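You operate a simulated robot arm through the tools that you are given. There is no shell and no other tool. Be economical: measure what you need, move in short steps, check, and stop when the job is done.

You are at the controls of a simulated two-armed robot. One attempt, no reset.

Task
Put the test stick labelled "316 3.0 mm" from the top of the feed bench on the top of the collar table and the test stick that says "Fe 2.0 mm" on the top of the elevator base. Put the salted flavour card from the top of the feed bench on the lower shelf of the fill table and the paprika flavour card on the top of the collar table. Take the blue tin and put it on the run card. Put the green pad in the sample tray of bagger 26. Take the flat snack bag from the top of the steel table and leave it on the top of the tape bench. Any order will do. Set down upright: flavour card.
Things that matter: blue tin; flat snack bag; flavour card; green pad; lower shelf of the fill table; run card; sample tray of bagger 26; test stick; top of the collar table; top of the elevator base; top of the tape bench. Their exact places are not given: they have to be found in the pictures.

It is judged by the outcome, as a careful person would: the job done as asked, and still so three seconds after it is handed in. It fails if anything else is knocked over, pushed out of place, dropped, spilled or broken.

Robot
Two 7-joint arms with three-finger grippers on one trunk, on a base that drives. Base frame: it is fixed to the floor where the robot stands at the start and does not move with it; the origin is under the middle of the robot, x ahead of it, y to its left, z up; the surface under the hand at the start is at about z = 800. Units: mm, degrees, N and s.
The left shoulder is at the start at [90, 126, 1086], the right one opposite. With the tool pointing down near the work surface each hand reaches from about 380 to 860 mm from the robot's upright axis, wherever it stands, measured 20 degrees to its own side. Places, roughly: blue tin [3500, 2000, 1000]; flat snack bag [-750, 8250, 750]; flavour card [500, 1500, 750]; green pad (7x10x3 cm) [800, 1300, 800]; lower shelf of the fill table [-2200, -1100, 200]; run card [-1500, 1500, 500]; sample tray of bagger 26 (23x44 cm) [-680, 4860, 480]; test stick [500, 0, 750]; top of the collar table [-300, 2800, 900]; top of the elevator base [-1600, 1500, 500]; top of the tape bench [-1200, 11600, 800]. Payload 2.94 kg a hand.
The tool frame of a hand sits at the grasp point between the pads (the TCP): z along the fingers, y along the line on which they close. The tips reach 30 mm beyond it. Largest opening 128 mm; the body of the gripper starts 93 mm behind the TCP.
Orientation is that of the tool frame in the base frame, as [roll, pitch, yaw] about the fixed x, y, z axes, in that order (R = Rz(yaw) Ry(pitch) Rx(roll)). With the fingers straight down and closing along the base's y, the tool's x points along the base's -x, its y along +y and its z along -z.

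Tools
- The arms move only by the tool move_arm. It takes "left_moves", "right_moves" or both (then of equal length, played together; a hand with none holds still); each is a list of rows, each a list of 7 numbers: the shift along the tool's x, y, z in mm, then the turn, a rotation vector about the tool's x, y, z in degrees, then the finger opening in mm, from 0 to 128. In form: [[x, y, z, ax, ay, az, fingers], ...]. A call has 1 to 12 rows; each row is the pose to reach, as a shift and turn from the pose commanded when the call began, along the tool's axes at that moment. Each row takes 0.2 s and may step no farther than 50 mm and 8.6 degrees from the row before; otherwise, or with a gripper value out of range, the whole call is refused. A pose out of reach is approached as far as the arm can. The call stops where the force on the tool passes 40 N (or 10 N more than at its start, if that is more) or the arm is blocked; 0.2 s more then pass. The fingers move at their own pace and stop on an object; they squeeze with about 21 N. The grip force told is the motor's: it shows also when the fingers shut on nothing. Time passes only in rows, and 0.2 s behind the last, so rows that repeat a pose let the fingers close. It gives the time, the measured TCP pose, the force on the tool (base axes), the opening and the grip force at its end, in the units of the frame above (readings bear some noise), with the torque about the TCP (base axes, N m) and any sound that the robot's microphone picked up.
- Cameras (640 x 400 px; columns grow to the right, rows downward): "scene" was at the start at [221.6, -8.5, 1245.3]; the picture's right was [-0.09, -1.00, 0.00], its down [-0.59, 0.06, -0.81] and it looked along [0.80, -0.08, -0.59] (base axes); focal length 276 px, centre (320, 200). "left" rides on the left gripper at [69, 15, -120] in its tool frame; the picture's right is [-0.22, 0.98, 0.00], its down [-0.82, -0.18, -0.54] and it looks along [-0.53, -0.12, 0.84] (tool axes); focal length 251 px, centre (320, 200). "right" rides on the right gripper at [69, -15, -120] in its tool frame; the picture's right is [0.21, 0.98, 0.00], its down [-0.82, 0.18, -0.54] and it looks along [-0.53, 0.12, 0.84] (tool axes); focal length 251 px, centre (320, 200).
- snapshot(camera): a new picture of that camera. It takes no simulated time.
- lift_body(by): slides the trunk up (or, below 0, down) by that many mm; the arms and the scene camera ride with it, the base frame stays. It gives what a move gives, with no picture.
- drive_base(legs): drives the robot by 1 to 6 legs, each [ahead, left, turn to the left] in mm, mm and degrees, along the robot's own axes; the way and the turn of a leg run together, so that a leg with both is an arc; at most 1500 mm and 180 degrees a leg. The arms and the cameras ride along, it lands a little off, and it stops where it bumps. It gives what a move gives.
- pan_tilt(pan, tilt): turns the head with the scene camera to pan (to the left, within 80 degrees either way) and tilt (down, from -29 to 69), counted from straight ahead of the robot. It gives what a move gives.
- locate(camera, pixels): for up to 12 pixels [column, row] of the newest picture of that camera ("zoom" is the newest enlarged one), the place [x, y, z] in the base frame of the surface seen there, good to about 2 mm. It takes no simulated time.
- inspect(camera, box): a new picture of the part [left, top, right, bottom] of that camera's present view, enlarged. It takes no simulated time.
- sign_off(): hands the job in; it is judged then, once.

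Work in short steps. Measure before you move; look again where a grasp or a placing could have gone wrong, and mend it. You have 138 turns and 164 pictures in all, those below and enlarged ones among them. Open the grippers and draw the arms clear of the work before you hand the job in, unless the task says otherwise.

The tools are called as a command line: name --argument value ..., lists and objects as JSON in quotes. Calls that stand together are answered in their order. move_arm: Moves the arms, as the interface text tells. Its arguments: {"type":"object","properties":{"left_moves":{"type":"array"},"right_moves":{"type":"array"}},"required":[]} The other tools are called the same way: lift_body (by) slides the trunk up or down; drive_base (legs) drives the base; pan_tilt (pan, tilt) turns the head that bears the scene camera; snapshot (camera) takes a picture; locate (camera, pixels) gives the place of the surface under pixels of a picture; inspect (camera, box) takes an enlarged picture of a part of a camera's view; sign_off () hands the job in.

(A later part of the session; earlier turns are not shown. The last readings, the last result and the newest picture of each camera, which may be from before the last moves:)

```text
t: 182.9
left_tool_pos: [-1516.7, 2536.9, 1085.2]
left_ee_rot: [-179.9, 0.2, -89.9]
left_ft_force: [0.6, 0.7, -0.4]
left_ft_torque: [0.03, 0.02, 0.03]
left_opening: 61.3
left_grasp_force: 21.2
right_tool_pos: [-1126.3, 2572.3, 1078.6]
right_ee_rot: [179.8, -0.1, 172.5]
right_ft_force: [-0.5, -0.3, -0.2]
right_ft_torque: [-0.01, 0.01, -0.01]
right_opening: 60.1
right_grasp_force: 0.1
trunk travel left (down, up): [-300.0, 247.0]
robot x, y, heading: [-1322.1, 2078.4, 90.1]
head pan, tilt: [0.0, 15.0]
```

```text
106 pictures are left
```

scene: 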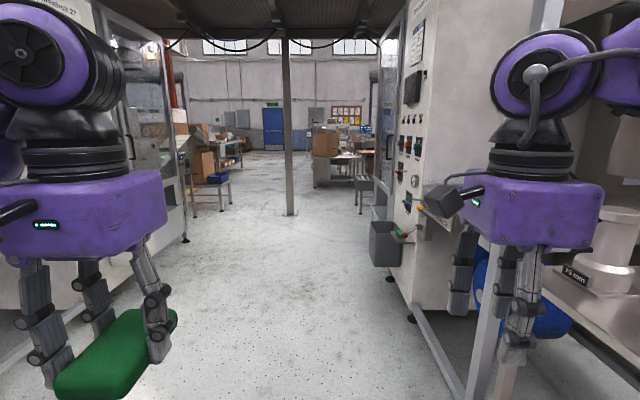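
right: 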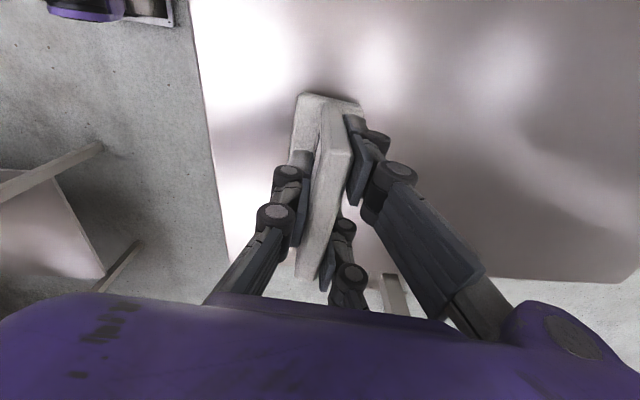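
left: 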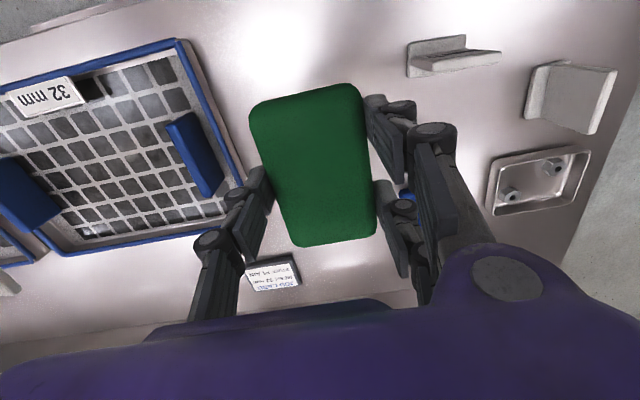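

Bagger 26 is the machine on the right; its tray lies further on. Drive ahead 2600 mm to y≈4680 at x≈-1480 and turn right to face it.

drive_base --legs '[[0, 170, 0], [1300, 0, 0], [1300, 0, 0], [0, 0, -90]]'

pan_tilt --pan 0 --tilt 35

snapshot --camera "scene"

```text
t: 201.3
left_tool_pos: [-1007.7, 4894.5, 1084.1]
left_ee_rot: [-179.9, 0.1, 179.0]
left_ft_force: [0.1, 1.0, 0.1]
left_ft_torque: [0.0, 0.01, 0.0]
left_opening: 61.5
left_grasp_force: 21.1
right_tool_pos: [-979.7, 4503.0, 1079.7]
right_ee_rot: [179.8, -0.1, 81.1]
right_ft_force: [0.0, -0.1, 0.2]
right_ft_torque: [0.02, -0.03, 0.02]
right_opening: 60.0
right_grasp_force: 0.0
trunk travel left (down, up): [-300.0, 247.0]
robot x, y, heading: [-1467.5, 4707.1, -1.1]
head pan, tilt: [0.0, 15.0]
```

```text
t: 202.1
left_tool_pos: [-1008.0, 4895.6, 1084.0]
left_ee_rot: [-179.9, 0.0, 179.1]
left_ft_force: [-0.4, 0.5, -0.8]
left_ft_torque: [-0.02, 0.02, 0.03]
left_opening: 61.1
left_grasp_force: 20.6
right_tool_pos: [-980.0, 4503.3, 1078.3]
right_ee_rot: [179.8, -0.1, 81.3]
right_ft_force: [0.1, -0.1, -0.6]
right_ft_torque: [0.01, -0.01, 0.0]
right_opening: 60.0
right_grasp_force: 0.1
trunk travel left (down, up): [-300.0, 247.0]
robot x, y, heading: [-1466.2, 4706.3, -0.5]
head pan, tilt: [0.0, 35.0]
```

```text
105 pictures are left
```

scene: 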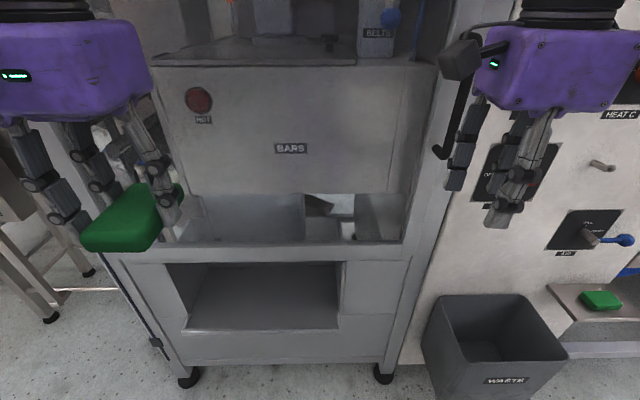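

locate --camera "scene" --pixels '[[265, 310], [190, 325], [335, 325], [205, 275], [335, 265], [260, 250], [600, 298], [575, 300], [320, 225], [230, 220], [490, 330], [260, 335]]'

inspect --camera "scene" --box '[150, 180, 410, 350]'

```text
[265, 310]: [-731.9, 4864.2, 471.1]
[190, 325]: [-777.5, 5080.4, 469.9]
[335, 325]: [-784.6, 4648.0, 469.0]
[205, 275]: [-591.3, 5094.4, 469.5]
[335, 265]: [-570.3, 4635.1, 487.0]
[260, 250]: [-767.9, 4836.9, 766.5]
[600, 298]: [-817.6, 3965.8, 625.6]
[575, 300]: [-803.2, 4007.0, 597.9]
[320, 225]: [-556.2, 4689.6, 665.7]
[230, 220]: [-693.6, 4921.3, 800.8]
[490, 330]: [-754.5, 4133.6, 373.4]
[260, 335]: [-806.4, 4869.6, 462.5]
```

```text
2.35 times, centred on (280, 265) of scene
```

zoom: 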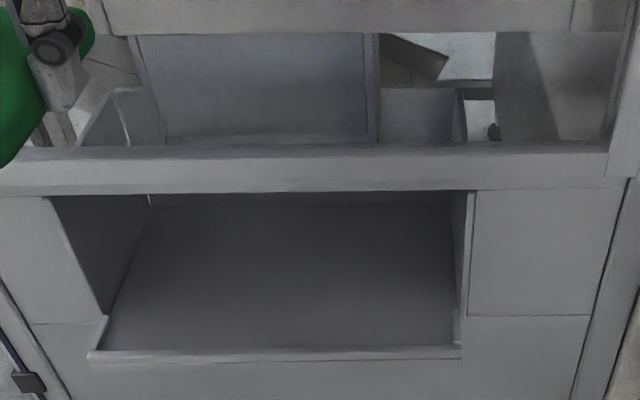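

The sample tray is the niche floor: z≈470, x -795…-565, y 4640…5090, with a beam above the front. I measure the beam's lower edge and the front lip, and take my working stand.

locate --camera "scene" --pixels '[[265, 258], [265, 254], [220, 262], [265, 240], [265, 328], [265, 332], [265, 324], [265, 267], [265, 280], [170, 290], [343, 290]]'

drive_base --legs '[[50, -60, 0]]'

lift_body --by -250

snapshot --camera "scene"

```text
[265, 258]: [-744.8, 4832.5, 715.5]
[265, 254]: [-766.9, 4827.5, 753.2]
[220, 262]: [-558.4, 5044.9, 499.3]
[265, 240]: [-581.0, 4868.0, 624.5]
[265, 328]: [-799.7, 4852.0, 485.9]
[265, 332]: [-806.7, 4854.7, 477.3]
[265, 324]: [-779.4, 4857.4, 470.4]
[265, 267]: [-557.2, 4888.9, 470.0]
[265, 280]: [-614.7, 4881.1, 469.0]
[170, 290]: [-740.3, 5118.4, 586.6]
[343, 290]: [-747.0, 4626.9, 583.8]
```

```text
t: 203.3
left_tool_pos: [-959.1, 4835.2, 1084.1]
left_ee_rot: [-180.0, 0.0, 179.0]
left_ft_force: [-0.3, 0.1, -0.8]
left_ft_torque: [0.01, 0.01, 0.01]
left_opening: 61.1
left_grasp_force: 21.0
right_tool_pos: [-932.5, 4443.1, 1080.2]
right_ee_rot: [179.8, -0.1, 81.2]
right_ft_force: [0.1, 0.3, 0.0]
right_ft_torque: [0.04, -0.03, -0.02]
right_opening: 60.0
right_grasp_force: 0.0
trunk travel left (down, up): [-300.0, 247.0]
robot x, y, heading: [-1413.3, 4647.6, -1.0]
head pan, tilt: [0.0, 35.0]
```

```text
t: 205.9
left_tool_pos: [-959.5, 4835.8, 834.8]
left_ee_rot: [-179.9, 0.2, 179.1]
left_ft_force: [0.4, -0.4, -0.7]
left_ft_torque: [0.0, -0.01, 0.03]
left_opening: 61.3
left_grasp_force: 21.0
right_tool_pos: [-931.9, 4443.1, 828.7]
right_ee_rot: [179.8, -0.1, 81.2]
right_ft_force: [-0.5, 0.0, 0.1]
right_ft_torque: [0.0, -0.03, -0.01]
right_opening: 60.0
right_grasp_force: 0.1
trunk travel left (down, up): [-50.0, 497.0]
robot x, y, heading: [-1417.5, 4648.2, -1.1]
head pan, tilt: [0.0, 35.0]
```

```text
103 pictures are left
```

scene: 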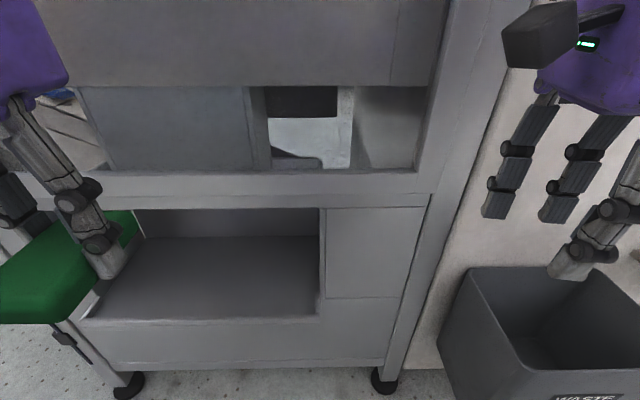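

Beam lower edge z≈715 at x -745; lip top 486 at x -800. I tilt the left hand 45° forward while lowering it to z 575 in front of the niche.

move_arm --left_moves '[[0, 4, 43, 0, -7.5, 0, 20], [0, 8, 86, 0, -15, 0, 20], [0, 12, 130, 0, -22.5, 0, 20], [0, 16, 173, 0, -30, 0, 20], [0, 20, 216, 0, -37.5, 0, 20], [0, 24, 259, 0, -45, 0, 20], [0, 24, 259, 0, -45, 0, 20]]'

snapshot --camera "scene"

snapshot --camera "left"

```text
t: 207.6
left_tool_pos: [-811.4, 4759.0, 1051.8]
left_ee_rot: [-8.9, 66.4, -28.6]
left_ft_force: [-27.2, 8.4, -1.4]
left_ft_torque: [0.16, 0.73, 0.88]
left_opening: 61.5
left_grasp_force: 20.7
left hand out of reach, approached as far as the arm can: row 2, 3, 4, 5, 6, 7
right_tool_pos: [-931.2, 4443.6, 828.3]
right_ee_rot: [180.0, -0.1, 81.1]
right_ft_force: [1.7, -0.5, -1.6]
right_ft_torque: [0.05, 0.14, -0.02]
right_opening: 59.9
right_grasp_force: 0.1
trunk travel left (down, up): [-50.0, 497.0]
robot x, y, heading: [-1420.6, 4649.2, -1.0]
head pan, tilt: [0.0, 35.0]
stopped in row 7 (left hand): the force on the tool passed its limit at 97 N (the readings are from after the stop); the commanded pose is now the measured one
```

```text
102 pictures are left
```

scene: 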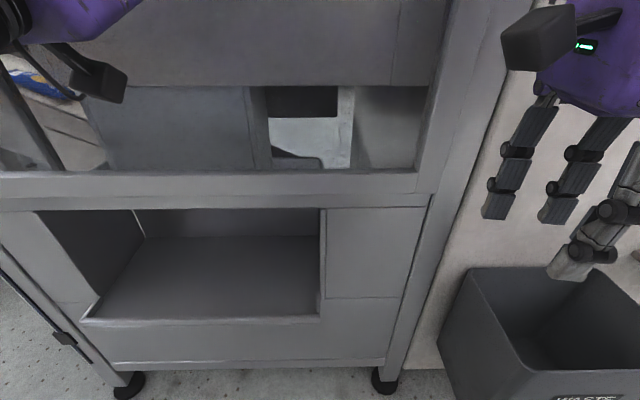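

```text
101 pictures are left
```

left: 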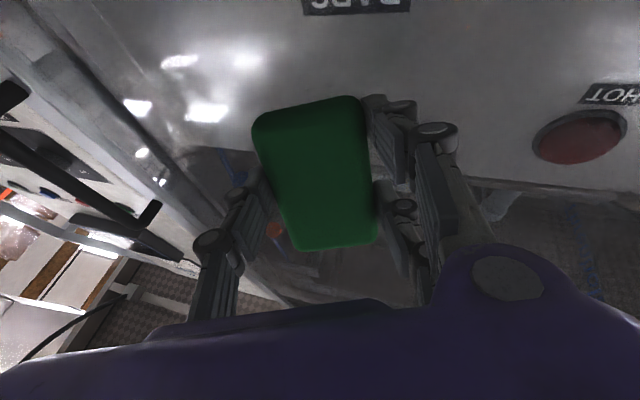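

The pose was too near to the robot for the tilt and the arm swung up and pressed the machine's front; the pad is still held. I back the robot off first.

drive_base --legs '[[-260, 0, 0]]'

snapshot --camera "scene"

```text
t: 209.4
left_tool_pos: [-1064.0, 4765.1, 1050.3]
left_ee_rot: [-9.2, 66.6, -28.3]
left_ft_force: [0.1, 0.7, -0.5]
left_ft_torque: [0.01, 0.01, 0.01]
left_opening: 61.4
left_grasp_force: 21.4
right_tool_pos: [-1185.4, 4449.9, 827.5]
right_ee_rot: [180.0, -0.1, 81.5]
right_ft_force: [-1.1, 0.0, 0.0]
right_ft_torque: [-0.02, -0.05, 0.01]
right_opening: 60.1
right_grasp_force: 0.0
trunk travel left (down, up): [-50.0, 497.0]
robot x, y, heading: [-1673.3, 4650.6, -0.7]
head pan, tilt: [0.0, 35.0]
```

```text
100 pictures are left
```

scene: 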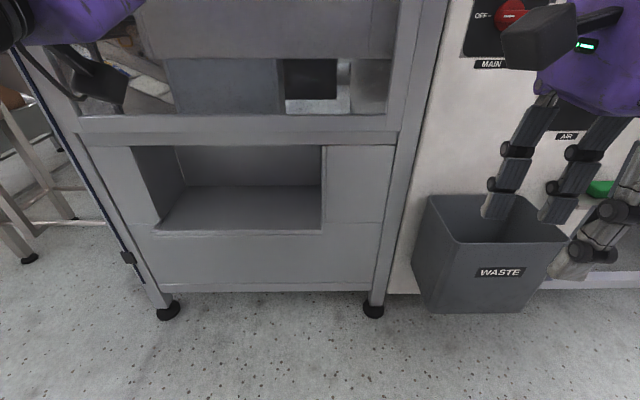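

Nothing shifted. Now I turn the hand from its present pose to the 45° forward-down tilt in small steps, with some descent.

move_arm --left_moves '[[14, 7, -9, -2.44, 7.43, 0, 20], [28, 15, -17, -4.88, 14.87, -0.1, 20], [42, 22, -26, -7.32, 22.3, -0.1, 20], [56, 29, -34, -9.76, 29.7, -0.2, 20], [70, 36, -43, -12.2, 37.2, -0.2, 20]]'

```text
t: 210.7
left_tool_pos: [-1067.5, 4797.4, 966.3]
left_ee_rot: [-162.8, 74.0, -171.3]
left_ft_force: [-0.4, -0.1, -0.5]
left_ft_torque: [-0.02, 0.06, 0.0]
left_opening: 61.6
left_grasp_force: 21.1
left hand out of reach, approached as far as the arm can: row 1, 2
right_tool_pos: [-1185.5, 4449.9, 829.0]
right_ee_rot: [179.9, -0.2, 81.5]
right_ft_force: [0.0, 0.4, 1.1]
right_ft_torque: [-0.02, -0.01, 0.01]
right_opening: 59.9
right_grasp_force: 0.0
trunk travel left (down, up): [-50.0, 497.0]
robot x, y, heading: [-1673.9, 4645.7, -0.6]
head pan, tilt: [0.0, 35.0]
```

Reachable again. I finish the turn.

move_arm --left_moves '[[0, 0, 0, -2.44, 7.43, 0, 20], [0, 0, 0, -4.88, 14.87, -0.1, 20], [0, 0, 0, -7.32, 22.3, -0.1, 20], [0, 0, 0, -9.76, 29.7, -0.2, 20]]'

snapshot --camera "left"

```text
t: 211.7
left_tool_pos: [-1065.9, 4798.2, 966.9]
left_ee_rot: [179.9, 44.5, -179.7]
left_ft_force: [-0.4, -0.3, 0.3]
left_ft_torque: [0.02, 0.02, -0.02]
left_opening: 61.5
left_grasp_force: 21.0
right_tool_pos: [-1186.0, 4450.3, 828.4]
right_ee_rot: [180.0, -0.1, 81.5]
right_ft_force: [0.7, 0.1, 0.3]
right_ft_torque: [-0.01, -0.01, 0.02]
right_opening: 60.0
right_grasp_force: 0.0
trunk travel left (down, up): [-50.0, 497.0]
robot x, y, heading: [-1669.9, 4651.1, -0.5]
head pan, tilt: [0.0, 35.0]
```

```text
99 pictures are left
```

left: 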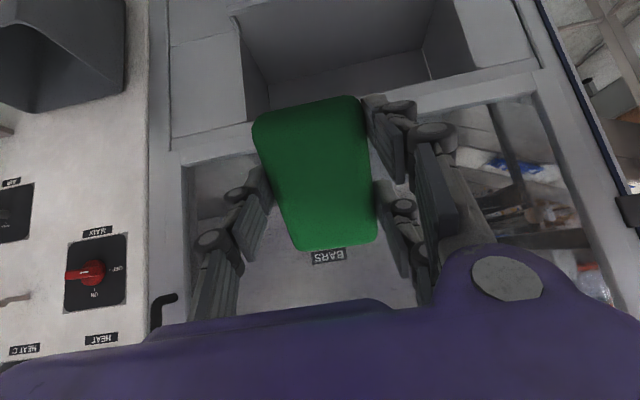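

Tilt is right (pitch 44.5). Lower the trunk its last 50 mm, then the hand straight down toward z≈575.

lift_body --by -50

move_arm --left_moves '[[30, 5, 30, 0, 0, 0, 20], [60, 10, 60, 0, 0, 0, 20], [90, 15, 90, 0, 0, 0, 20], [120, 20, 120, 0, 0, 0, 20], [150, 25, 150, 0, 0, 0, 20]]'

```text
t: 212.6
left_tool_pos: [-1066.0, 4799.6, 916.9]
left_ee_rot: [180.0, 44.7, -179.5]
left_ft_force: [-0.2, 0.0, -0.8]
left_ft_torque: [-0.02, -0.01, -0.02]
left_opening: 61.2
left_grasp_force: 20.8
right_tool_pos: [-1185.9, 4449.5, 778.4]
right_ee_rot: [179.9, -0.1, 81.5]
right_ft_force: [-0.2, -0.2, -0.1]
right_ft_torque: [0.0, 0.01, 0.02]
right_opening: 60.0
right_grasp_force: 0.2
trunk travel left (down, up): [0.0, 547.0]
robot x, y, heading: [-1672.8, 4654.1, -0.6]
head pan, tilt: [0.0, 35.0]
```

```text
t: 213.8
left_tool_pos: [-1067.4, 4826.9, 701.2]
left_ee_rot: [-179.8, 44.7, -179.3]
left_ft_force: [1.0, 1.1, 0.8]
left_ft_torque: [0.0, 0.06, -0.01]
left_opening: 61.6
left_grasp_force: 21.0
right_tool_pos: [-1185.0, 4450.5, 779.2]
right_ee_rot: [-180.0, 0.1, 81.5]
right_ft_force: [0.0, -0.3, 0.3]
right_ft_torque: [-0.09, 0.03, 0.0]
right_opening: 59.7
right_grasp_force: 0.1
trunk travel left (down, up): [0.0, 547.0]
robot x, y, heading: [-1673.6, 4652.4, -0.6]
head pan, tilt: [0.0, 35.0]
```

Continue down to z≈575.

move_arm --left_moves '[[30, 6, 30, 0, 0, 0, 20], [60, 12, 60, 0, 0, 0, 20], [88, 18, 88, 0, 0, 0, 20]]'

drive_base --legs '[[200, 0, 0]]'

snapshot --camera "left"

snapshot --camera "scene"

```text
t: 214.6
left_tool_pos: [-1069.0, 4842.2, 583.1]
left_ee_rot: [-179.9, 45.0, -179.5]
left_ft_force: [-1.4, -0.3, -0.7]
left_ft_torque: [0.02, -0.04, 0.06]
left_opening: 61.6
left_grasp_force: 21.1
right_tool_pos: [-1185.2, 4450.2, 778.9]
right_ee_rot: [179.9, 0.1, 81.5]
right_ft_force: [-0.8, -0.2, 0.6]
right_ft_torque: [0.02, -0.05, 0.04]
right_opening: 59.7
right_grasp_force: 0.0
trunk travel left (down, up): [0.0, 547.0]
robot x, y, heading: [-1673.6, 4647.7, -0.6]
head pan, tilt: [0.0, 35.0]
```

```text
t: 216.2
left_tool_pos: [-867.4, 4838.1, 582.8]
left_ee_rot: [-179.9, 44.7, -179.6]
left_ft_force: [0.0, -0.7, -0.3]
left_ft_torque: [0.01, 0.05, 0.01]
left_opening: 61.6
left_grasp_force: 20.7
right_tool_pos: [-985.6, 4446.8, 777.5]
right_ee_rot: [-180.0, 0.0, 81.5]
right_ft_force: [0.6, -0.2, 0.0]
right_ft_torque: [0.0, 0.04, -0.01]
right_opening: 59.8
right_grasp_force: 0.3
trunk travel left (down, up): [0.0, 547.0]
robot x, y, heading: [-1476.5, 4650.9, -1.1]
head pan, tilt: [0.0, 35.0]
```

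```text
98 pictures are left
```

left: 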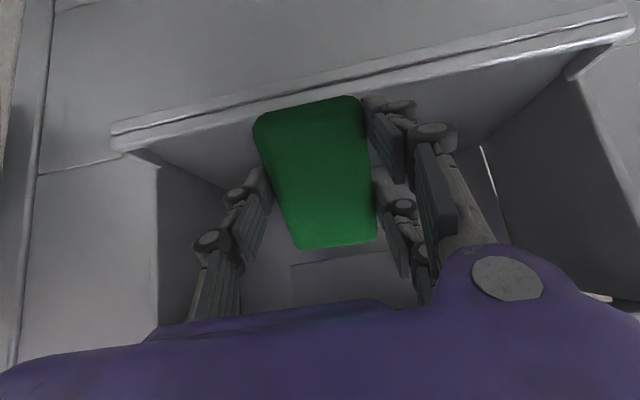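

```text
97 pictures are left
```

scene: 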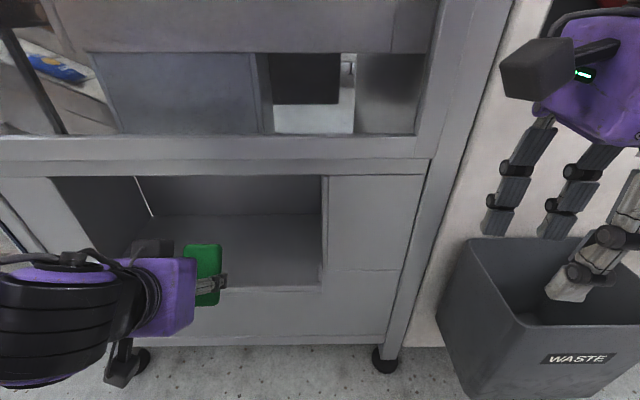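

Well lined up before the niche. I push the hand forward 122 mm to x≈-745 and down to touch height.

move_arm --left_moves '[[-29, 0, 29, 0, 0, 0, 20], [-58, 0, 58, 0, 0, 0, 20], [-87, 0, 86, 0, 0, 0, 20], [-73, 0, 100, 0, 0, 0, 20]]'

snapshot --camera "left"

snapshot --camera "scene"

```text
t: 217.2
left_tool_pos: [-744.0, 4841.6, 561.3]
left_ee_rot: [180.0, 44.7, -179.5]
left_ft_force: [-0.7, -0.6, 0.0]
left_ft_torque: [-0.01, 0.03, 0.0]
left_opening: 61.4
left_grasp_force: 21.1
right_tool_pos: [-985.4, 4447.1, 778.4]
right_ee_rot: [179.9, -0.2, 81.4]
right_ft_force: [-0.6, -0.7, -0.1]
right_ft_torque: [-0.03, -0.03, 0.0]
right_opening: 59.7
right_grasp_force: 0.0
trunk travel left (down, up): [0.0, 547.0]
robot x, y, heading: [-1472.1, 4652.3, -0.7]
head pan, tilt: [0.0, 35.0]
```

```text
96 pictures are left
```

left: 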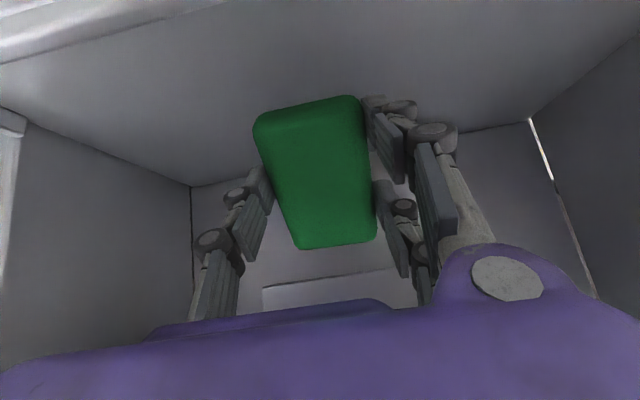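

```text
95 pictures are left
```

scene: 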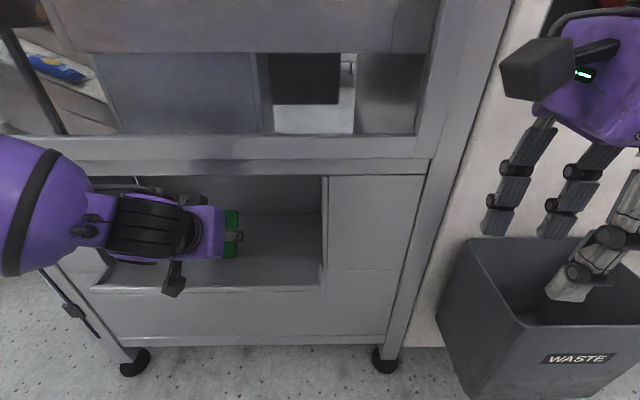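

Inside the tray, 30 mm above contact. Lower to contact and open wide, then draw back out along the same line.

move_arm --left_moves '[[10, 0, 10, 0, 0, 0, 20], [19, 0, 19, 0, 0, 0, 20], [23, 0, 23, 0, 0, 0, 20], [23, 0, 23, 0, 0, 0, 110], [23, 0, 23, 0, 0, 0, 110], [23, 0, 23, 0, 0, 0, 110]]'

snapshot --camera "left"

```text
t: 218.6
left_tool_pos: [-745.7, 4840.4, 529.6]
left_ee_rot: [-180.0, 44.7, -179.5]
left_ft_force: [-0.6, -0.9, 0.3]
left_ft_torque: [0.01, 0.0, 0.02]
left_opening: 109.7
left_grasp_force: 0.0
right_tool_pos: [-985.5, 4447.2, 778.3]
right_ee_rot: [179.9, 0.0, 81.6]
right_ft_force: [0.0, 0.1, -0.1]
right_ft_torque: [0.0, 0.04, -0.02]
right_opening: 60.3
right_grasp_force: 0.0
trunk travel left (down, up): [0.0, 547.0]
robot x, y, heading: [-1479.6, 4651.1, -0.8]
head pan, tilt: [0.0, 35.0]
```

```text
94 pictures are left
```

left: 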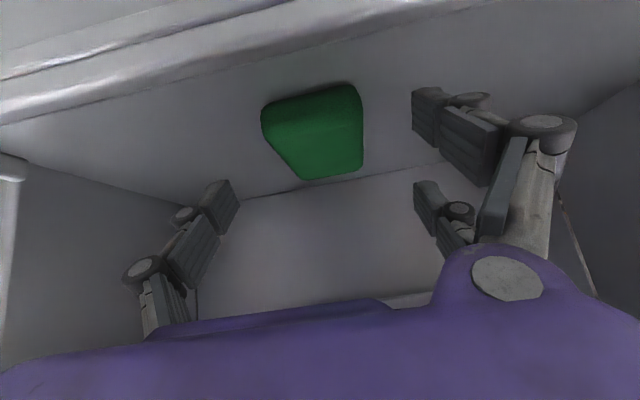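

The pad lies flat in the tray. I lift slightly, draw out, and back the robot off.

move_arm --left_moves '[[-20, 0, -20, 0, 0, 0, 110], [-34, 0, -34, 0, 0, 0, 110], [-6, 0, -63, 0, 0, 0, 110], [22, 0, -91, 0, 0, 0, 110], [52, 0, -120, 0, 0, 0, 100]]'

drive_base --legs '[[-250, 0, 0]]'

snapshot --camera "scene"

```text
t: 219.8
left_tool_pos: [-870.0, 4840.9, 578.2]
left_ee_rot: [180.0, 44.6, -179.4]
left_ft_force: [-1.5, 1.1, -0.7]
left_ft_torque: [-0.05, -0.15, -0.04]
left_opening: 99.9
left_grasp_force: 0.1
right_tool_pos: [-984.7, 4448.3, 778.7]
right_ee_rot: [179.9, -0.1, 81.5]
right_ft_force: [-0.5, 0.0, -0.3]
right_ft_torque: [-0.02, -0.01, -0.01]
right_opening: 59.8
right_grasp_force: 0.1
trunk travel left (down, up): [0.0, 547.0]
robot x, y, heading: [-1474.2, 4648.1, -1.0]
head pan, tilt: [0.0, 35.0]
```

```text
t: 221.6
left_tool_pos: [-1118.1, 4844.0, 580.3]
left_ee_rot: [-179.9, 44.7, -179.4]
left_ft_force: [-0.4, -0.4, 0.2]
left_ft_torque: [0.01, -0.01, 0.02]
left_opening: 99.9
left_grasp_force: 0.0
right_tool_pos: [-1232.6, 4450.3, 778.3]
right_ee_rot: [180.0, 0.1, 81.5]
right_ft_force: [-0.4, 0.5, -0.1]
right_ft_torque: [0.01, -0.02, 0.03]
right_opening: 60.2
right_grasp_force: 0.1
trunk travel left (down, up): [0.0, 547.0]
robot x, y, heading: [-1725.6, 4648.2, -0.7]
head pan, tilt: [0.0, 35.0]
```

```text
93 pictures are left
```

scene: 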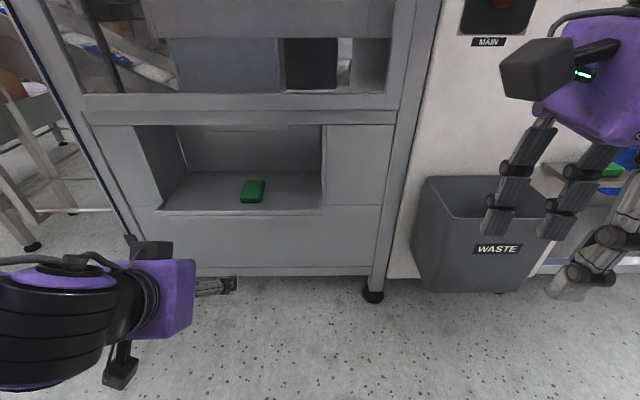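

The pad rests in the tray. Trunk up, left hand back to vertical and high, then turn toward the far end.

lift_body --by 300

move_arm --left_moves '[[-16, 0, -32, 0, 7.5, 0, 100], [-32, 0, -65, 0, 15, 0, 100], [-47, 0, -97, 0, 22.5, 0, 100], [-63, 0, -130, 0, 30, 0, 100], [-78, 0, -162, 0, 37.5, 0, 100], [-94, 0, -195, 0, 45, 0, 100]]'

drive_base --legs '[[0, 0, 90], [0, -450, 0], [1400, 0, 0]]'

pan_tilt --pan -10 --tilt 15

snapshot --camera "scene"

```text
t: 224.6
left_tool_pos: [-1116.9, 4844.3, 878.7]
left_ee_rot: [-179.9, 44.6, -179.2]
left_ft_force: [0.2, -0.3, 0.1]
left_ft_torque: [0.0, -0.03, 0.01]
left_opening: 99.9
left_grasp_force: 0.0
right_tool_pos: [-1232.8, 4450.2, 1077.4]
right_ee_rot: [180.0, -0.1, 81.6]
right_ft_force: [-0.4, -0.8, -1.5]
right_ft_torque: [-0.01, 0.01, -0.04]
right_opening: 59.9
right_grasp_force: 0.0
trunk travel left (down, up): [-300.0, 247.0]
robot x, y, heading: [-1721.3, 4656.1, -0.8]
head pan, tilt: [0.0, 35.0]
```

```text
t: 226.0
left_tool_pos: [-1186.5, 4841.8, 1085.7]
left_ee_rot: [-179.9, -0.4, -179.7]
left_ft_force: [-1.7, -0.1, 0.1]
left_ft_torque: [0.01, 0.02, -0.02]
left_opening: 99.7
left_grasp_force: 0.1
right_tool_pos: [-1232.4, 4449.8, 1078.4]
right_ee_rot: [179.9, -0.1, 81.6]
right_ft_force: [-0.1, -0.1, 0.3]
right_ft_torque: [0.02, 0.03, -0.04]
right_opening: 60.0
right_grasp_force: 0.0
trunk travel left (down, up): [-300.0, 247.0]
robot x, y, heading: [-1725.9, 4651.8, -0.9]
head pan, tilt: [0.0, 35.0]
```

```text
t: 240.9
left_tool_pos: [-1442.8, 6585.3, 1084.5]
left_ee_rot: [-179.9, -0.4, -89.8]
left_ft_force: [-0.3, -0.4, -0.1]
left_ft_torque: [0.01, 0.02, 0.01]
left_opening: 100.1
left_grasp_force: 0.1
right_tool_pos: [-1050.8, 6535.6, 1078.8]
right_ee_rot: [179.8, 0.0, 171.1]
right_ft_force: [-0.9, 0.4, 0.1]
right_ft_torque: [0.0, -0.01, 0.0]
right_opening: 60.0
right_grasp_force: 0.0
trunk travel left (down, up): [-300.0, 247.0]
robot x, y, heading: [-1251.6, 6048.7, 89.1]
head pan, tilt: [0.0, 35.0]
```

```text
t: 241.8
left_tool_pos: [-1443.3, 6584.6, 1084.4]
left_ee_rot: [-179.9, -0.3, -89.8]
left_ft_force: [0.9, -0.6, -0.4]
left_ft_torque: [0.0, -0.03, 0.02]
left_opening: 100.2
left_grasp_force: 0.0
right_tool_pos: [-1051.9, 6535.7, 1077.5]
right_ee_rot: [179.9, -0.1, 171.2]
right_ft_force: [0.9, -0.2, 1.0]
right_ft_torque: [-0.02, 0.0, 0.0]
right_opening: 60.0
right_grasp_force: 0.1
trunk travel left (down, up): [-300.0, 247.0]
robot x, y, heading: [-1255.6, 6047.9, 88.9]
head pan, tilt: [-10.0, 15.0]
```

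```text
92 pictures are left
```

scene: 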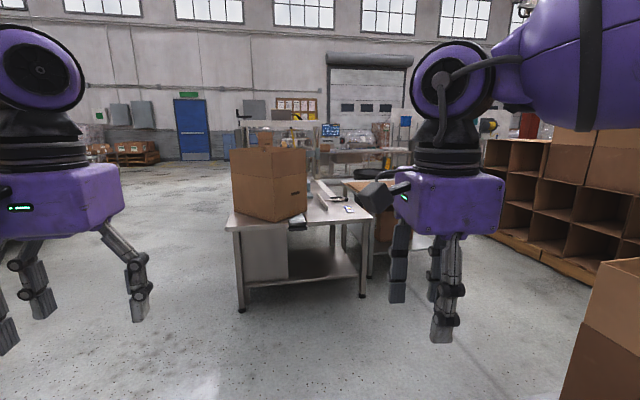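

inspect --camera "scene" --box '[210, 110, 430, 320]'

locate --camera "scene" --pixels '[[245, 310], [362, 297], [297, 222], [348, 208], [320, 215], [230, 222], [360, 215], [330, 200], [385, 185], [350, 180], [345, 150], [270, 200]]'

```text
1.90 times, centred on (320, 215) of scene
```

zoom: 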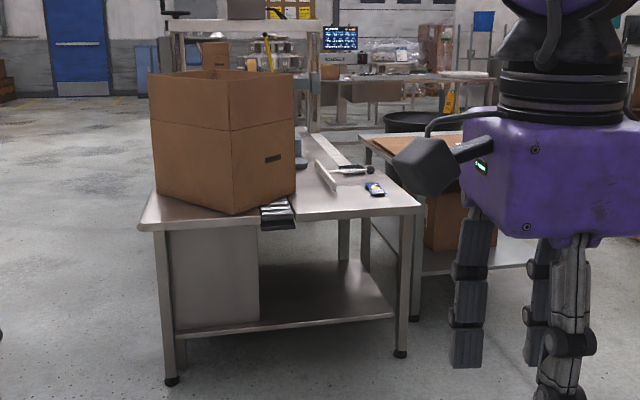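

```text
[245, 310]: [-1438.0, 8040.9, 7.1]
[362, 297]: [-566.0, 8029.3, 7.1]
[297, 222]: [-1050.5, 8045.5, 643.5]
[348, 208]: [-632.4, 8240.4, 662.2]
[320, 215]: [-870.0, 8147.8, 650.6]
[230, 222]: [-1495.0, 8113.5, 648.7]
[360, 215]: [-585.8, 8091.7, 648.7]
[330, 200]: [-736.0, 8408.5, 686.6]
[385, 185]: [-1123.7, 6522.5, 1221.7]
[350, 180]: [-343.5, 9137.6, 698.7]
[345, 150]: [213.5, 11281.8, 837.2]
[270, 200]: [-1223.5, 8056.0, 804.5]
```

The steel table (top z≈650) is ahead with a box and things on it. I drive 1300 ahead and right a bit, and look at the top.

drive_base --legs '[[1270, -150, 0]]'

pan_tilt --pan 0 --tilt 35

snapshot --camera "scene"

```text
t: 248.4
left_tool_pos: [-1225.2, 7891.4, 1085.3]
left_ee_rot: [-179.9, -0.3, -92.0]
left_ft_force: [-0.4, 0.4, 0.0]
left_ft_torque: [0.0, 0.01, 0.01]
left_opening: 100.0
left_grasp_force: 0.0
right_tool_pos: [-835.5, 7827.3, 1079.2]
right_ee_rot: [179.9, 0.0, 169.0]
right_ft_force: [0.0, -0.4, -0.2]
right_ft_torque: [0.01, -0.02, -0.01]
right_opening: 60.1
right_grasp_force: 0.0
trunk travel left (down, up): [-300.0, 247.0]
robot x, y, heading: [-1056.9, 7346.3, 86.5]
head pan, tilt: [-10.0, 15.0]
```

```text
t: 249.2
left_tool_pos: [-1225.8, 7891.7, 1084.5]
left_ee_rot: [-179.9, -0.3, -92.1]
left_ft_force: [0.0, -0.2, -0.1]
left_ft_torque: [0.02, -0.02, -0.02]
left_opening: 100.1
left_grasp_force: 0.1
right_tool_pos: [-835.6, 7827.4, 1078.0]
right_ee_rot: [180.0, -0.1, 169.0]
right_ft_force: [0.2, -0.4, 0.0]
right_ft_torque: [-0.03, -0.01, -0.02]
right_opening: 60.2
right_grasp_force: 0.1
trunk travel left (down, up): [-300.0, 247.0]
robot x, y, heading: [-1059.4, 7347.4, 86.5]
head pan, tilt: [0.0, 35.0]
```

```text
90 pictures are left
```

scene: 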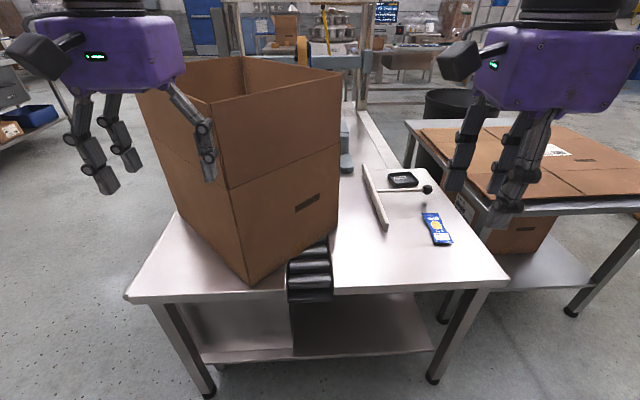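

The flat snack bag is at (436,228). I measure it and the box.

inspect --camera "scene" --box '[340, 150, 520, 270]'

locate --camera "scene" --pixels '[[424, 214], [438, 212], [432, 244], [452, 243], [437, 228], [390, 225], [365, 167], [428, 190], [400, 180], [480, 240], [240, 105], [340, 72]]'

```text
3.33 times, centred on (430, 210) of scene
```

zoom: 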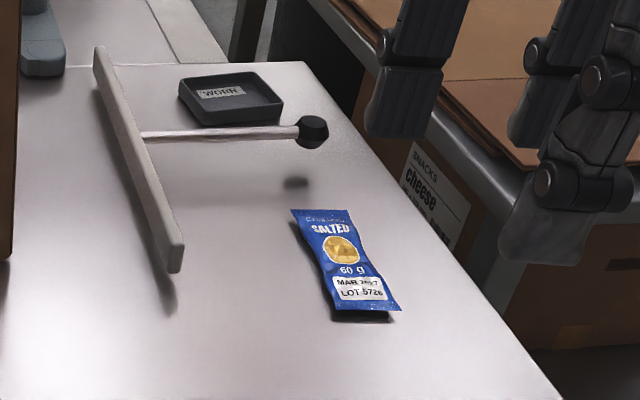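

```text
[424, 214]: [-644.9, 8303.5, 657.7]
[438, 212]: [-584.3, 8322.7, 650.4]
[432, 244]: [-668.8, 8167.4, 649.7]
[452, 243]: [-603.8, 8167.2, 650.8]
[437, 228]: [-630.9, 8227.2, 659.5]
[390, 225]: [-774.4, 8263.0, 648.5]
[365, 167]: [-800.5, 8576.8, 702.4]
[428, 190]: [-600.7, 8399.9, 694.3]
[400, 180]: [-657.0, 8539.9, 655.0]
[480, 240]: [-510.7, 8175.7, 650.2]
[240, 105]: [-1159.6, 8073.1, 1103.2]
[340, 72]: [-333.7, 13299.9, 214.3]
```

Bag centre ≈(-627,8235), ~60×135 mm, top 660, turned ~9°. I turn the right hand back by 92° and draw in/raise the left hand to keep it off the cardboard box.

move_arm --right_moves '[[0, 0, 0, 0, 0, -8.4, 100], [0, 0, 0, 0, 0, -16.8, 100], [0, 0, 0, 0, 0, -25.2, 100], [0, 0, 0, 0, 0, -33.6, 100], [0, 0, 0, 0, 0, -42, 100], [0, 0, 0, 0, 0, -50.4, 100], [0, 0, 0, 0, 0, -58.8, 100], [0, 0, 0, 0, 0, -67.2, 100], [0, 0, 0, 0, 0, -75.6, 100], [0, 0, 0, 0, 0, -84, 100], [0, 0, 0, 0, 0, -92, 100]]' --left_moves '[[30, 0, -20, 0, 0, 0, 100], [60, 0, -40, 0, 0, 0, 100], [90, 0, -60, 0, 0, 0, 100], [110, 0, -80, 0, 0, 0, 100], [130, 0, -80, 0, 0, 0, 100], [130, 0, -80, 0, 0, 0, 100], [130, 0, -80, 0, 0, 0, 100], [130, 0, -80, 0, 0, 0, 100], [130, 0, -80, 0, 0, 0, 100], [130, 0, -80, 0, 0, 0, 100], [130, 0, -80, 0, 0, 0, 100]]'

drive_base --legs '[[0, -230, 3], [220, 0, 0]]'

snapshot --camera "right"

snapshot --camera "scene"

```text
t: 251.6
left_tool_pos: [-1228.3, 7759.7, 1163.2]
left_ee_rot: [-179.8, -0.3, -92.0]
left_ft_force: [0.2, 1.0, -0.3]
left_ft_torque: [0.01, 0.0, 0.0]
left_opening: 100.0
left_grasp_force: 0.0
right_tool_pos: [-835.9, 7827.1, 1078.0]
right_ee_rot: [179.9, 0.0, -98.9]
right_ft_force: [-0.2, -0.4, -0.5]
right_ft_torque: [0.02, 0.0, 0.0]
right_opening: 100.2
right_grasp_force: 0.0
trunk travel left (down, up): [-300.0, 247.0]
robot x, y, heading: [-1059.7, 7350.9, 86.8]
head pan, tilt: [0.0, 35.0]
```

```text
t: 255.5
left_tool_pos: [-1019.0, 7956.3, 1161.2]
left_ee_rot: [-179.9, -0.3, -89.0]
left_ft_force: [-0.2, -1.2, -0.3]
left_ft_torque: [-0.02, 0.03, 0.01]
left_opening: 100.0
left_grasp_force: 0.1
right_tool_pos: [-630.8, 8044.9, 1078.1]
right_ee_rot: [179.9, 0.1, -95.8]
right_ft_force: [0.3, -0.3, 0.5]
right_ft_torque: [-0.04, -0.01, 0.0]
right_opening: 99.9
right_grasp_force: 0.0
trunk travel left (down, up): [-300.0, 247.0]
robot x, y, heading: [-827.9, 7554.6, 89.9]
head pan, tilt: [0.0, 35.0]
```

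```text
88 pictures are left
```

right: 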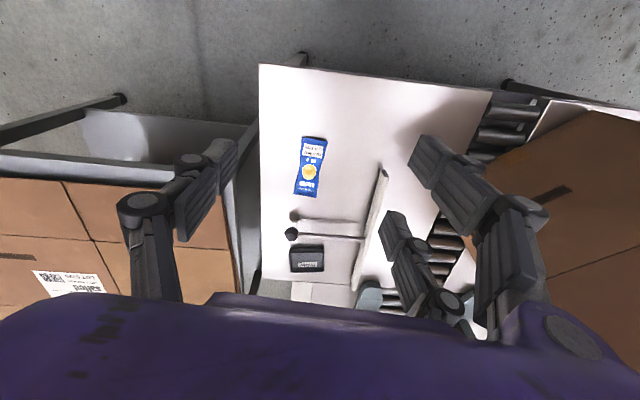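

```text
87 pictures are left
```

scene: 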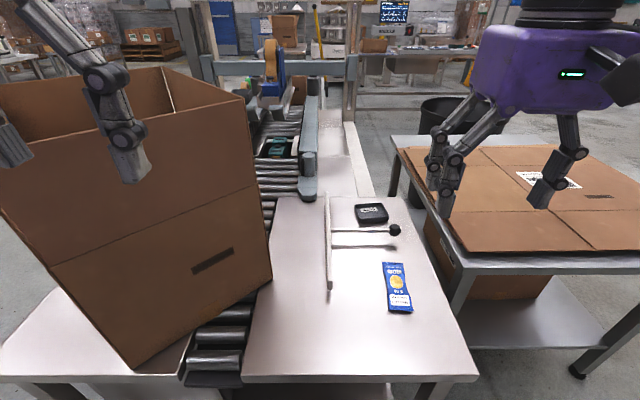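

locate --camera "scene" --pixels '[[384, 264], [404, 264], [390, 308], [412, 310], [398, 285], [330, 285], [395, 230], [243, 98], [270, 275], [5, 110], [470, 360], [437, 255]]'

locate --camera "right" --pixels '[[302, 139], [326, 140], [295, 193], [317, 195], [310, 165]]'

```text
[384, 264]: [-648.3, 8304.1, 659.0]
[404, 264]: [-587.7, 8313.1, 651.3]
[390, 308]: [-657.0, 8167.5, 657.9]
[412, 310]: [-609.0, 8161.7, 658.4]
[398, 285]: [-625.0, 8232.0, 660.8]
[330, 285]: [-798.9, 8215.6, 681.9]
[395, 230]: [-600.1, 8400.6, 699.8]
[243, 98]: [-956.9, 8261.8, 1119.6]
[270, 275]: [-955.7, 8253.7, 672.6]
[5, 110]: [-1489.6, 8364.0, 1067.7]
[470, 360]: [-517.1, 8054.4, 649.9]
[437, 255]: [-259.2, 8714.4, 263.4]
```

```text
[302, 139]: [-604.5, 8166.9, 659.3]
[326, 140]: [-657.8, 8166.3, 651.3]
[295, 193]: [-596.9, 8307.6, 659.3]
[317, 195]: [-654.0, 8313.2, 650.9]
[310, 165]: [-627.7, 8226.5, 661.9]
```

Bag centre (-626,8237), top 661. Trunk down 150, then right hand over and down to just above.

lift_body --by -150

move_arm --right_moves '[[-38, 3, 10, 0, 0, 0, 100], [-76, 6, 20, 0, 0, 0, 100], [-114, 9, 30, 0, 0, 0, 100], [-153, 12, 50, 0, 0, 0, 100], [-191, 15, 80, 0, 0, 0, 100], [-191, 15, 125, 0, 0, 0, 100], [-191, 15, 170, 0, 0, 0, 100], [-191, 15, 205, 0, 0, 0, 100], [-191, 15, 225, 0, 0, 0, 100]]'

snapshot --camera "right"

```text
t: 257.2
left_tool_pos: [-1017.7, 7955.5, 1013.3]
left_ee_rot: [-179.9, -0.3, -89.0]
left_ft_force: [0.3, 0.3, 0.1]
left_ft_torque: [0.02, -0.04, -0.01]
left_opening: 100.1
left_grasp_force: 0.0
right_tool_pos: [-630.6, 8044.2, 930.1]
right_ee_rot: [179.9, 0.0, -95.9]
right_ft_force: [0.3, -0.8, -1.1]
right_ft_torque: [0.04, -0.02, 0.02]
right_opening: 100.1
right_grasp_force: 0.1
trunk travel left (down, up): [-150.0, 397.0]
robot x, y, heading: [-824.8, 7555.4, 89.6]
head pan, tilt: [0.0, 35.0]
```

```text
t: 259.2
left_tool_pos: [-1018.6, 7957.2, 1012.7]
left_ee_rot: [-180.0, -0.3, -89.1]
left_ft_force: [0.1, 0.8, -0.4]
left_ft_torque: [-0.01, -0.02, 0.01]
left_opening: 100.2
left_grasp_force: 0.1
right_tool_pos: [-622.7, 8237.8, 702.3]
right_ee_rot: [179.8, 0.2, -95.9]
right_ft_force: [0.6, -0.3, 0.1]
right_ft_torque: [-0.03, 0.03, 0.03]
right_opening: 100.2
right_grasp_force: 0.1
trunk travel left (down, up): [-150.0, 397.0]
robot x, y, heading: [-822.7, 7553.6, 89.9]
head pan, tilt: [0.0, 35.0]
```

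```text
86 pictures are left
```

right: 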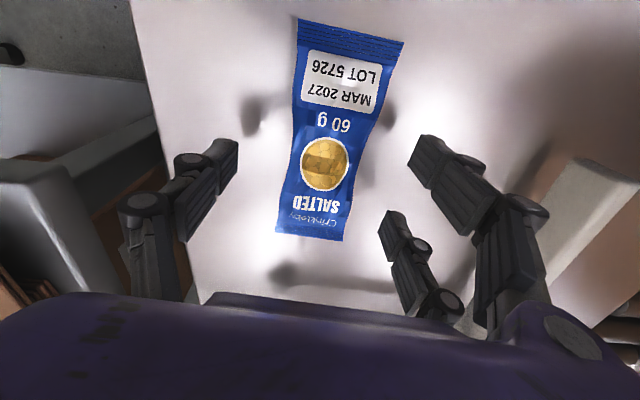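

Bag is between the fingers. Down 21 mm, close, lift a little.

move_arm --right_moves '[[0, 2, 12, 0, 0, 0, 100], [0, 2, 20, 0, 0, 0, 100], [0, 2, 20, 0, 0, 0, 20], [0, 2, 20, 0, 0, 0, 20], [0, 2, 20, 0, 0, 0, 20], [0, 2, -10, 0, 0, 0, 20], [0, 2, -50, 0, 0, 0, 20]]'

snapshot --camera "right"

```text
t: 260.9
left_tool_pos: [-1019.0, 7956.6, 1012.8]
left_ee_rot: [-179.8, -0.2, -89.0]
left_ft_force: [1.1, -0.5, 0.7]
left_ft_torque: [0.0, -0.01, -0.04]
left_opening: 100.2
left_grasp_force: 0.0
right_tool_pos: [-626.0, 8239.6, 757.9]
right_ee_rot: [-180.0, 0.1, -96.0]
right_ft_force: [-0.9, 0.2, -0.2]
right_ft_torque: [0.01, -0.02, -0.01]
right_opening: 59.3
right_grasp_force: 20.7
trunk travel left (down, up): [-150.0, 397.0]
robot x, y, heading: [-828.0, 7553.4, 90.1]
head pan, tilt: [0.0, 35.0]
```

```text
85 pictures are left
```

right: 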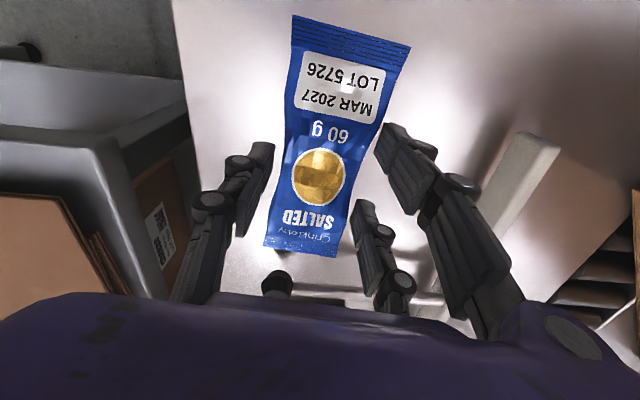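

Bag held (59 mm, 20.7 N). Lift, draw back, trunk up, and take the way round the left of the table toward the tape bench.

move_arm --right_moves '[[0, 0, -45, 0, 0, 0, 20], [0, 0, -90, 0, 0, 0, 20], [0, 0, -140, 0, 0, 0, 20], [45, 0, -160, 0, 0, 0, 20], [90, 0, -170, 0, 0, 0, 20], [135, 0, -170, 0, 0, 0, 20], [180, 0, -170, 0, 0, 0, 20]]'

lift_body --by 150

drive_base --legs '[[-350, 0, 0], [0, 1250, 0], [700, 0, 0]]'

pan_tilt --pan -15 --tilt 15

snapshot --camera "scene"

```text
t: 262.4
left_tool_pos: [-1018.0, 7955.9, 1013.3]
left_ee_rot: [-180.0, -0.3, -89.0]
left_ft_force: [1.3, -0.3, 0.0]
left_ft_torque: [0.03, 0.01, -0.02]
left_opening: 100.1
left_grasp_force: 0.1
right_tool_pos: [-646.5, 8056.4, 924.7]
right_ee_rot: [179.9, 0.0, -95.9]
right_ft_force: [-0.2, 0.1, -0.3]
right_ft_torque: [0.02, 0.05, 0.02]
right_opening: 59.5
right_grasp_force: 21.3
trunk travel left (down, up): [-150.0, 397.0]
robot x, y, heading: [-823.8, 7554.8, 89.8]
head pan, tilt: [0.0, 35.0]
```

```text
t: 264.2
left_tool_pos: [-1017.9, 7956.5, 1162.5]
left_ee_rot: [180.0, -0.5, -89.0]
left_ft_force: [-0.2, 0.1, -0.5]
left_ft_torque: [-0.02, -0.01, 0.0]
left_opening: 100.0
left_grasp_force: 0.1
right_tool_pos: [-644.7, 8058.2, 1072.3]
right_ee_rot: [179.9, 0.0, -95.9]
right_ft_force: [-0.3, 0.8, -1.5]
right_ft_torque: [-0.04, 0.01, 0.0]
right_opening: 59.4
right_grasp_force: 21.1
trunk travel left (down, up): [-300.0, 247.0]
robot x, y, heading: [-825.3, 7553.9, 89.9]
head pan, tilt: [0.0, 35.0]
```

```text
t: 280.5
left_tool_pos: [-2257.4, 8271.3, 1163.6]
left_ee_rot: [-179.9, -0.3, -89.2]
left_ft_force: [-0.2, 0.5, -0.9]
left_ft_torque: [-0.04, -0.03, 0.02]
left_opening: 100.0
left_grasp_force: 0.2
right_tool_pos: [-1883.8, 8371.4, 1073.5]
right_ee_rot: [179.9, 0.1, -96.1]
right_ft_force: [-0.3, 0.0, -0.4]
right_ft_torque: [-0.05, 0.01, 0.0]
right_opening: 59.4
right_grasp_force: 21.0
trunk travel left (down, up): [-300.0, 247.0]
robot x, y, heading: [-2065.9, 7869.8, 89.7]
head pan, tilt: [0.0, 35.0]
```

```text
t: 281.3
left_tool_pos: [-2257.6, 8272.5, 1162.5]
left_ee_rot: [-179.9, -0.3, -89.2]
left_ft_force: [-0.8, -0.4, 0.4]
left_ft_torque: [-0.03, 0.01, 0.01]
left_opening: 100.2
left_grasp_force: 0.1
right_tool_pos: [-1883.7, 8372.2, 1073.5]
right_ee_rot: [180.0, 0.2, -96.2]
right_ft_force: [-0.4, 0.8, -1.1]
right_ft_torque: [-0.05, 0.01, 0.01]
right_opening: 59.3
right_grasp_force: 21.6
trunk travel left (down, up): [-300.0, 247.0]
robot x, y, heading: [-2067.8, 7871.9, 89.7]
head pan, tilt: [-15.0, 15.0]
```

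```text
84 pictures are left
```

scene: 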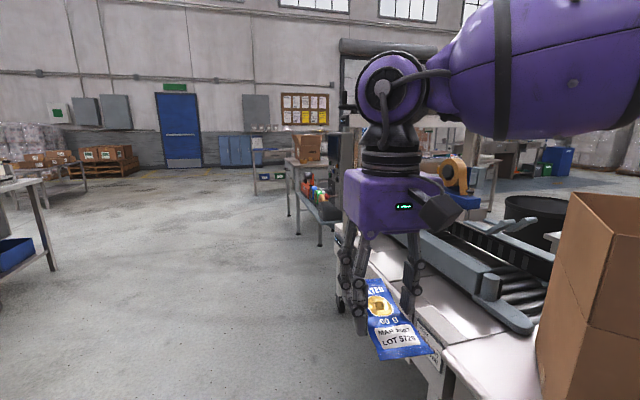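

locate --camera "scene" --pixels '[[300, 165], [320, 240], [292, 215], [310, 190], [270, 180], [300, 235], [480, 165], [345, 290]]'

drive_base --legs '[[1400, 0, 0]]'

snapshot --camera "scene"

```text
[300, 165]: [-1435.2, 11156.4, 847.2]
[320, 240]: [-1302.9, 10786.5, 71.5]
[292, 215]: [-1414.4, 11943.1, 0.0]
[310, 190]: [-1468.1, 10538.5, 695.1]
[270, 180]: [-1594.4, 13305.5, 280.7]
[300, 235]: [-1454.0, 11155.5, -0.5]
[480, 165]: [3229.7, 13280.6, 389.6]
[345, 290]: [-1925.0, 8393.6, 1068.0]
```

```text
t: 288.2
left_tool_pos: [-2227.4, 9657.8, 1161.9]
left_ee_rot: [-179.9, -0.3, -90.3]
left_ft_force: [-0.5, -0.8, 1.0]
left_ft_torque: [0.01, 0.02, 0.02]
left_opening: 99.9
left_grasp_force: 0.1
right_tool_pos: [-1855.7, 9749.2, 1074.3]
right_ee_rot: [-180.0, 0.1, -97.2]
right_ft_force: [-0.7, -0.8, -0.9]
right_ft_torque: [-0.02, 0.01, 0.0]
right_opening: 59.4
right_grasp_force: 21.0
trunk travel left (down, up): [-300.0, 247.0]
robot x, y, heading: [-2045.9, 9248.2, 88.7]
head pan, tilt: [-15.0, 15.0]
```

```text
83 pictures are left
```

scene: 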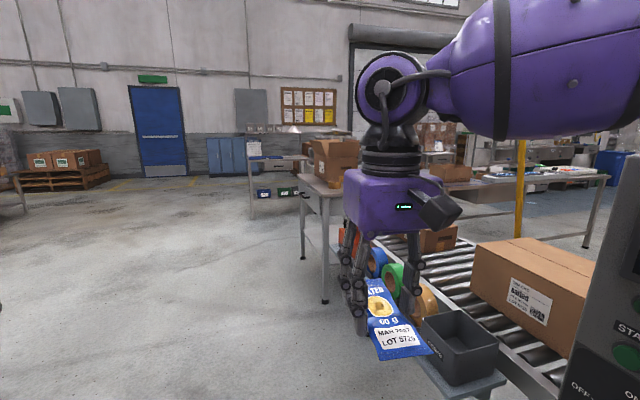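

The tape bench must be the bench at (-1435,11156), z≈847, with boxes. I drive on beside it and turn right to face it.

drive_base --legs '[[1150, 150, 0], [1100, 150, 0], [0, 0, -88]]'

pan_tilt --pan 0 --tilt 25

snapshot --camera "scene"

```text
t: 303.1
left_tool_pos: [-1897.8, 11674.9, 1162.5]
left_ee_rot: [-180.0, -0.2, -179.4]
left_ft_force: [0.9, 0.0, -0.6]
left_ft_torque: [0.02, 0.02, 0.01]
left_opening: 99.7
left_grasp_force: 0.1
right_tool_pos: [-1799.4, 11301.2, 1073.1]
right_ee_rot: [180.0, 0.1, 173.7]
right_ft_force: [-0.4, 1.6, -0.1]
right_ft_torque: [0.01, 0.03, 0.03]
right_opening: 59.4
right_grasp_force: 21.0
trunk travel left (down, up): [-300.0, 247.0]
robot x, y, heading: [-2301.3, 11481.5, -0.5]
head pan, tilt: [-15.0, 15.0]
```

```text
t: 303.9
left_tool_pos: [-1897.7, 11673.6, 1162.4]
left_ee_rot: [180.0, -0.3, -179.4]
left_ft_force: [-0.3, -0.2, 0.5]
left_ft_torque: [0.0, -0.05, 0.0]
left_opening: 100.0
left_grasp_force: 0.0
right_tool_pos: [-1800.3, 11302.2, 1074.7]
right_ee_rot: [180.0, 0.1, 173.7]
right_ft_force: [-0.8, 0.1, -1.2]
right_ft_torque: [0.0, -0.01, 0.01]
right_opening: 59.5
right_grasp_force: 21.1
trunk travel left (down, up): [-300.0, 247.0]
robot x, y, heading: [-2305.1, 11486.5, -0.7]
head pan, tilt: [0.0, 25.0]
```

```text
82 pictures are left
```

scene: 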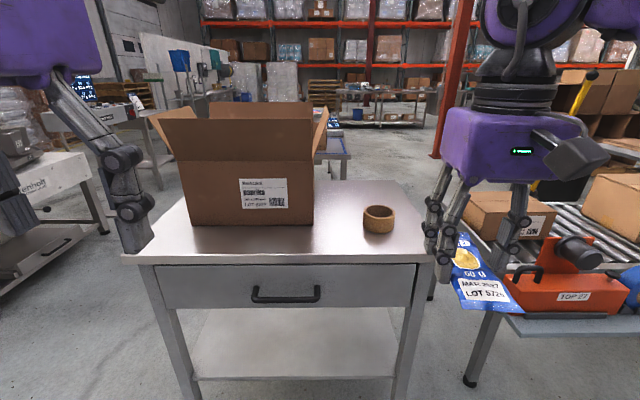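

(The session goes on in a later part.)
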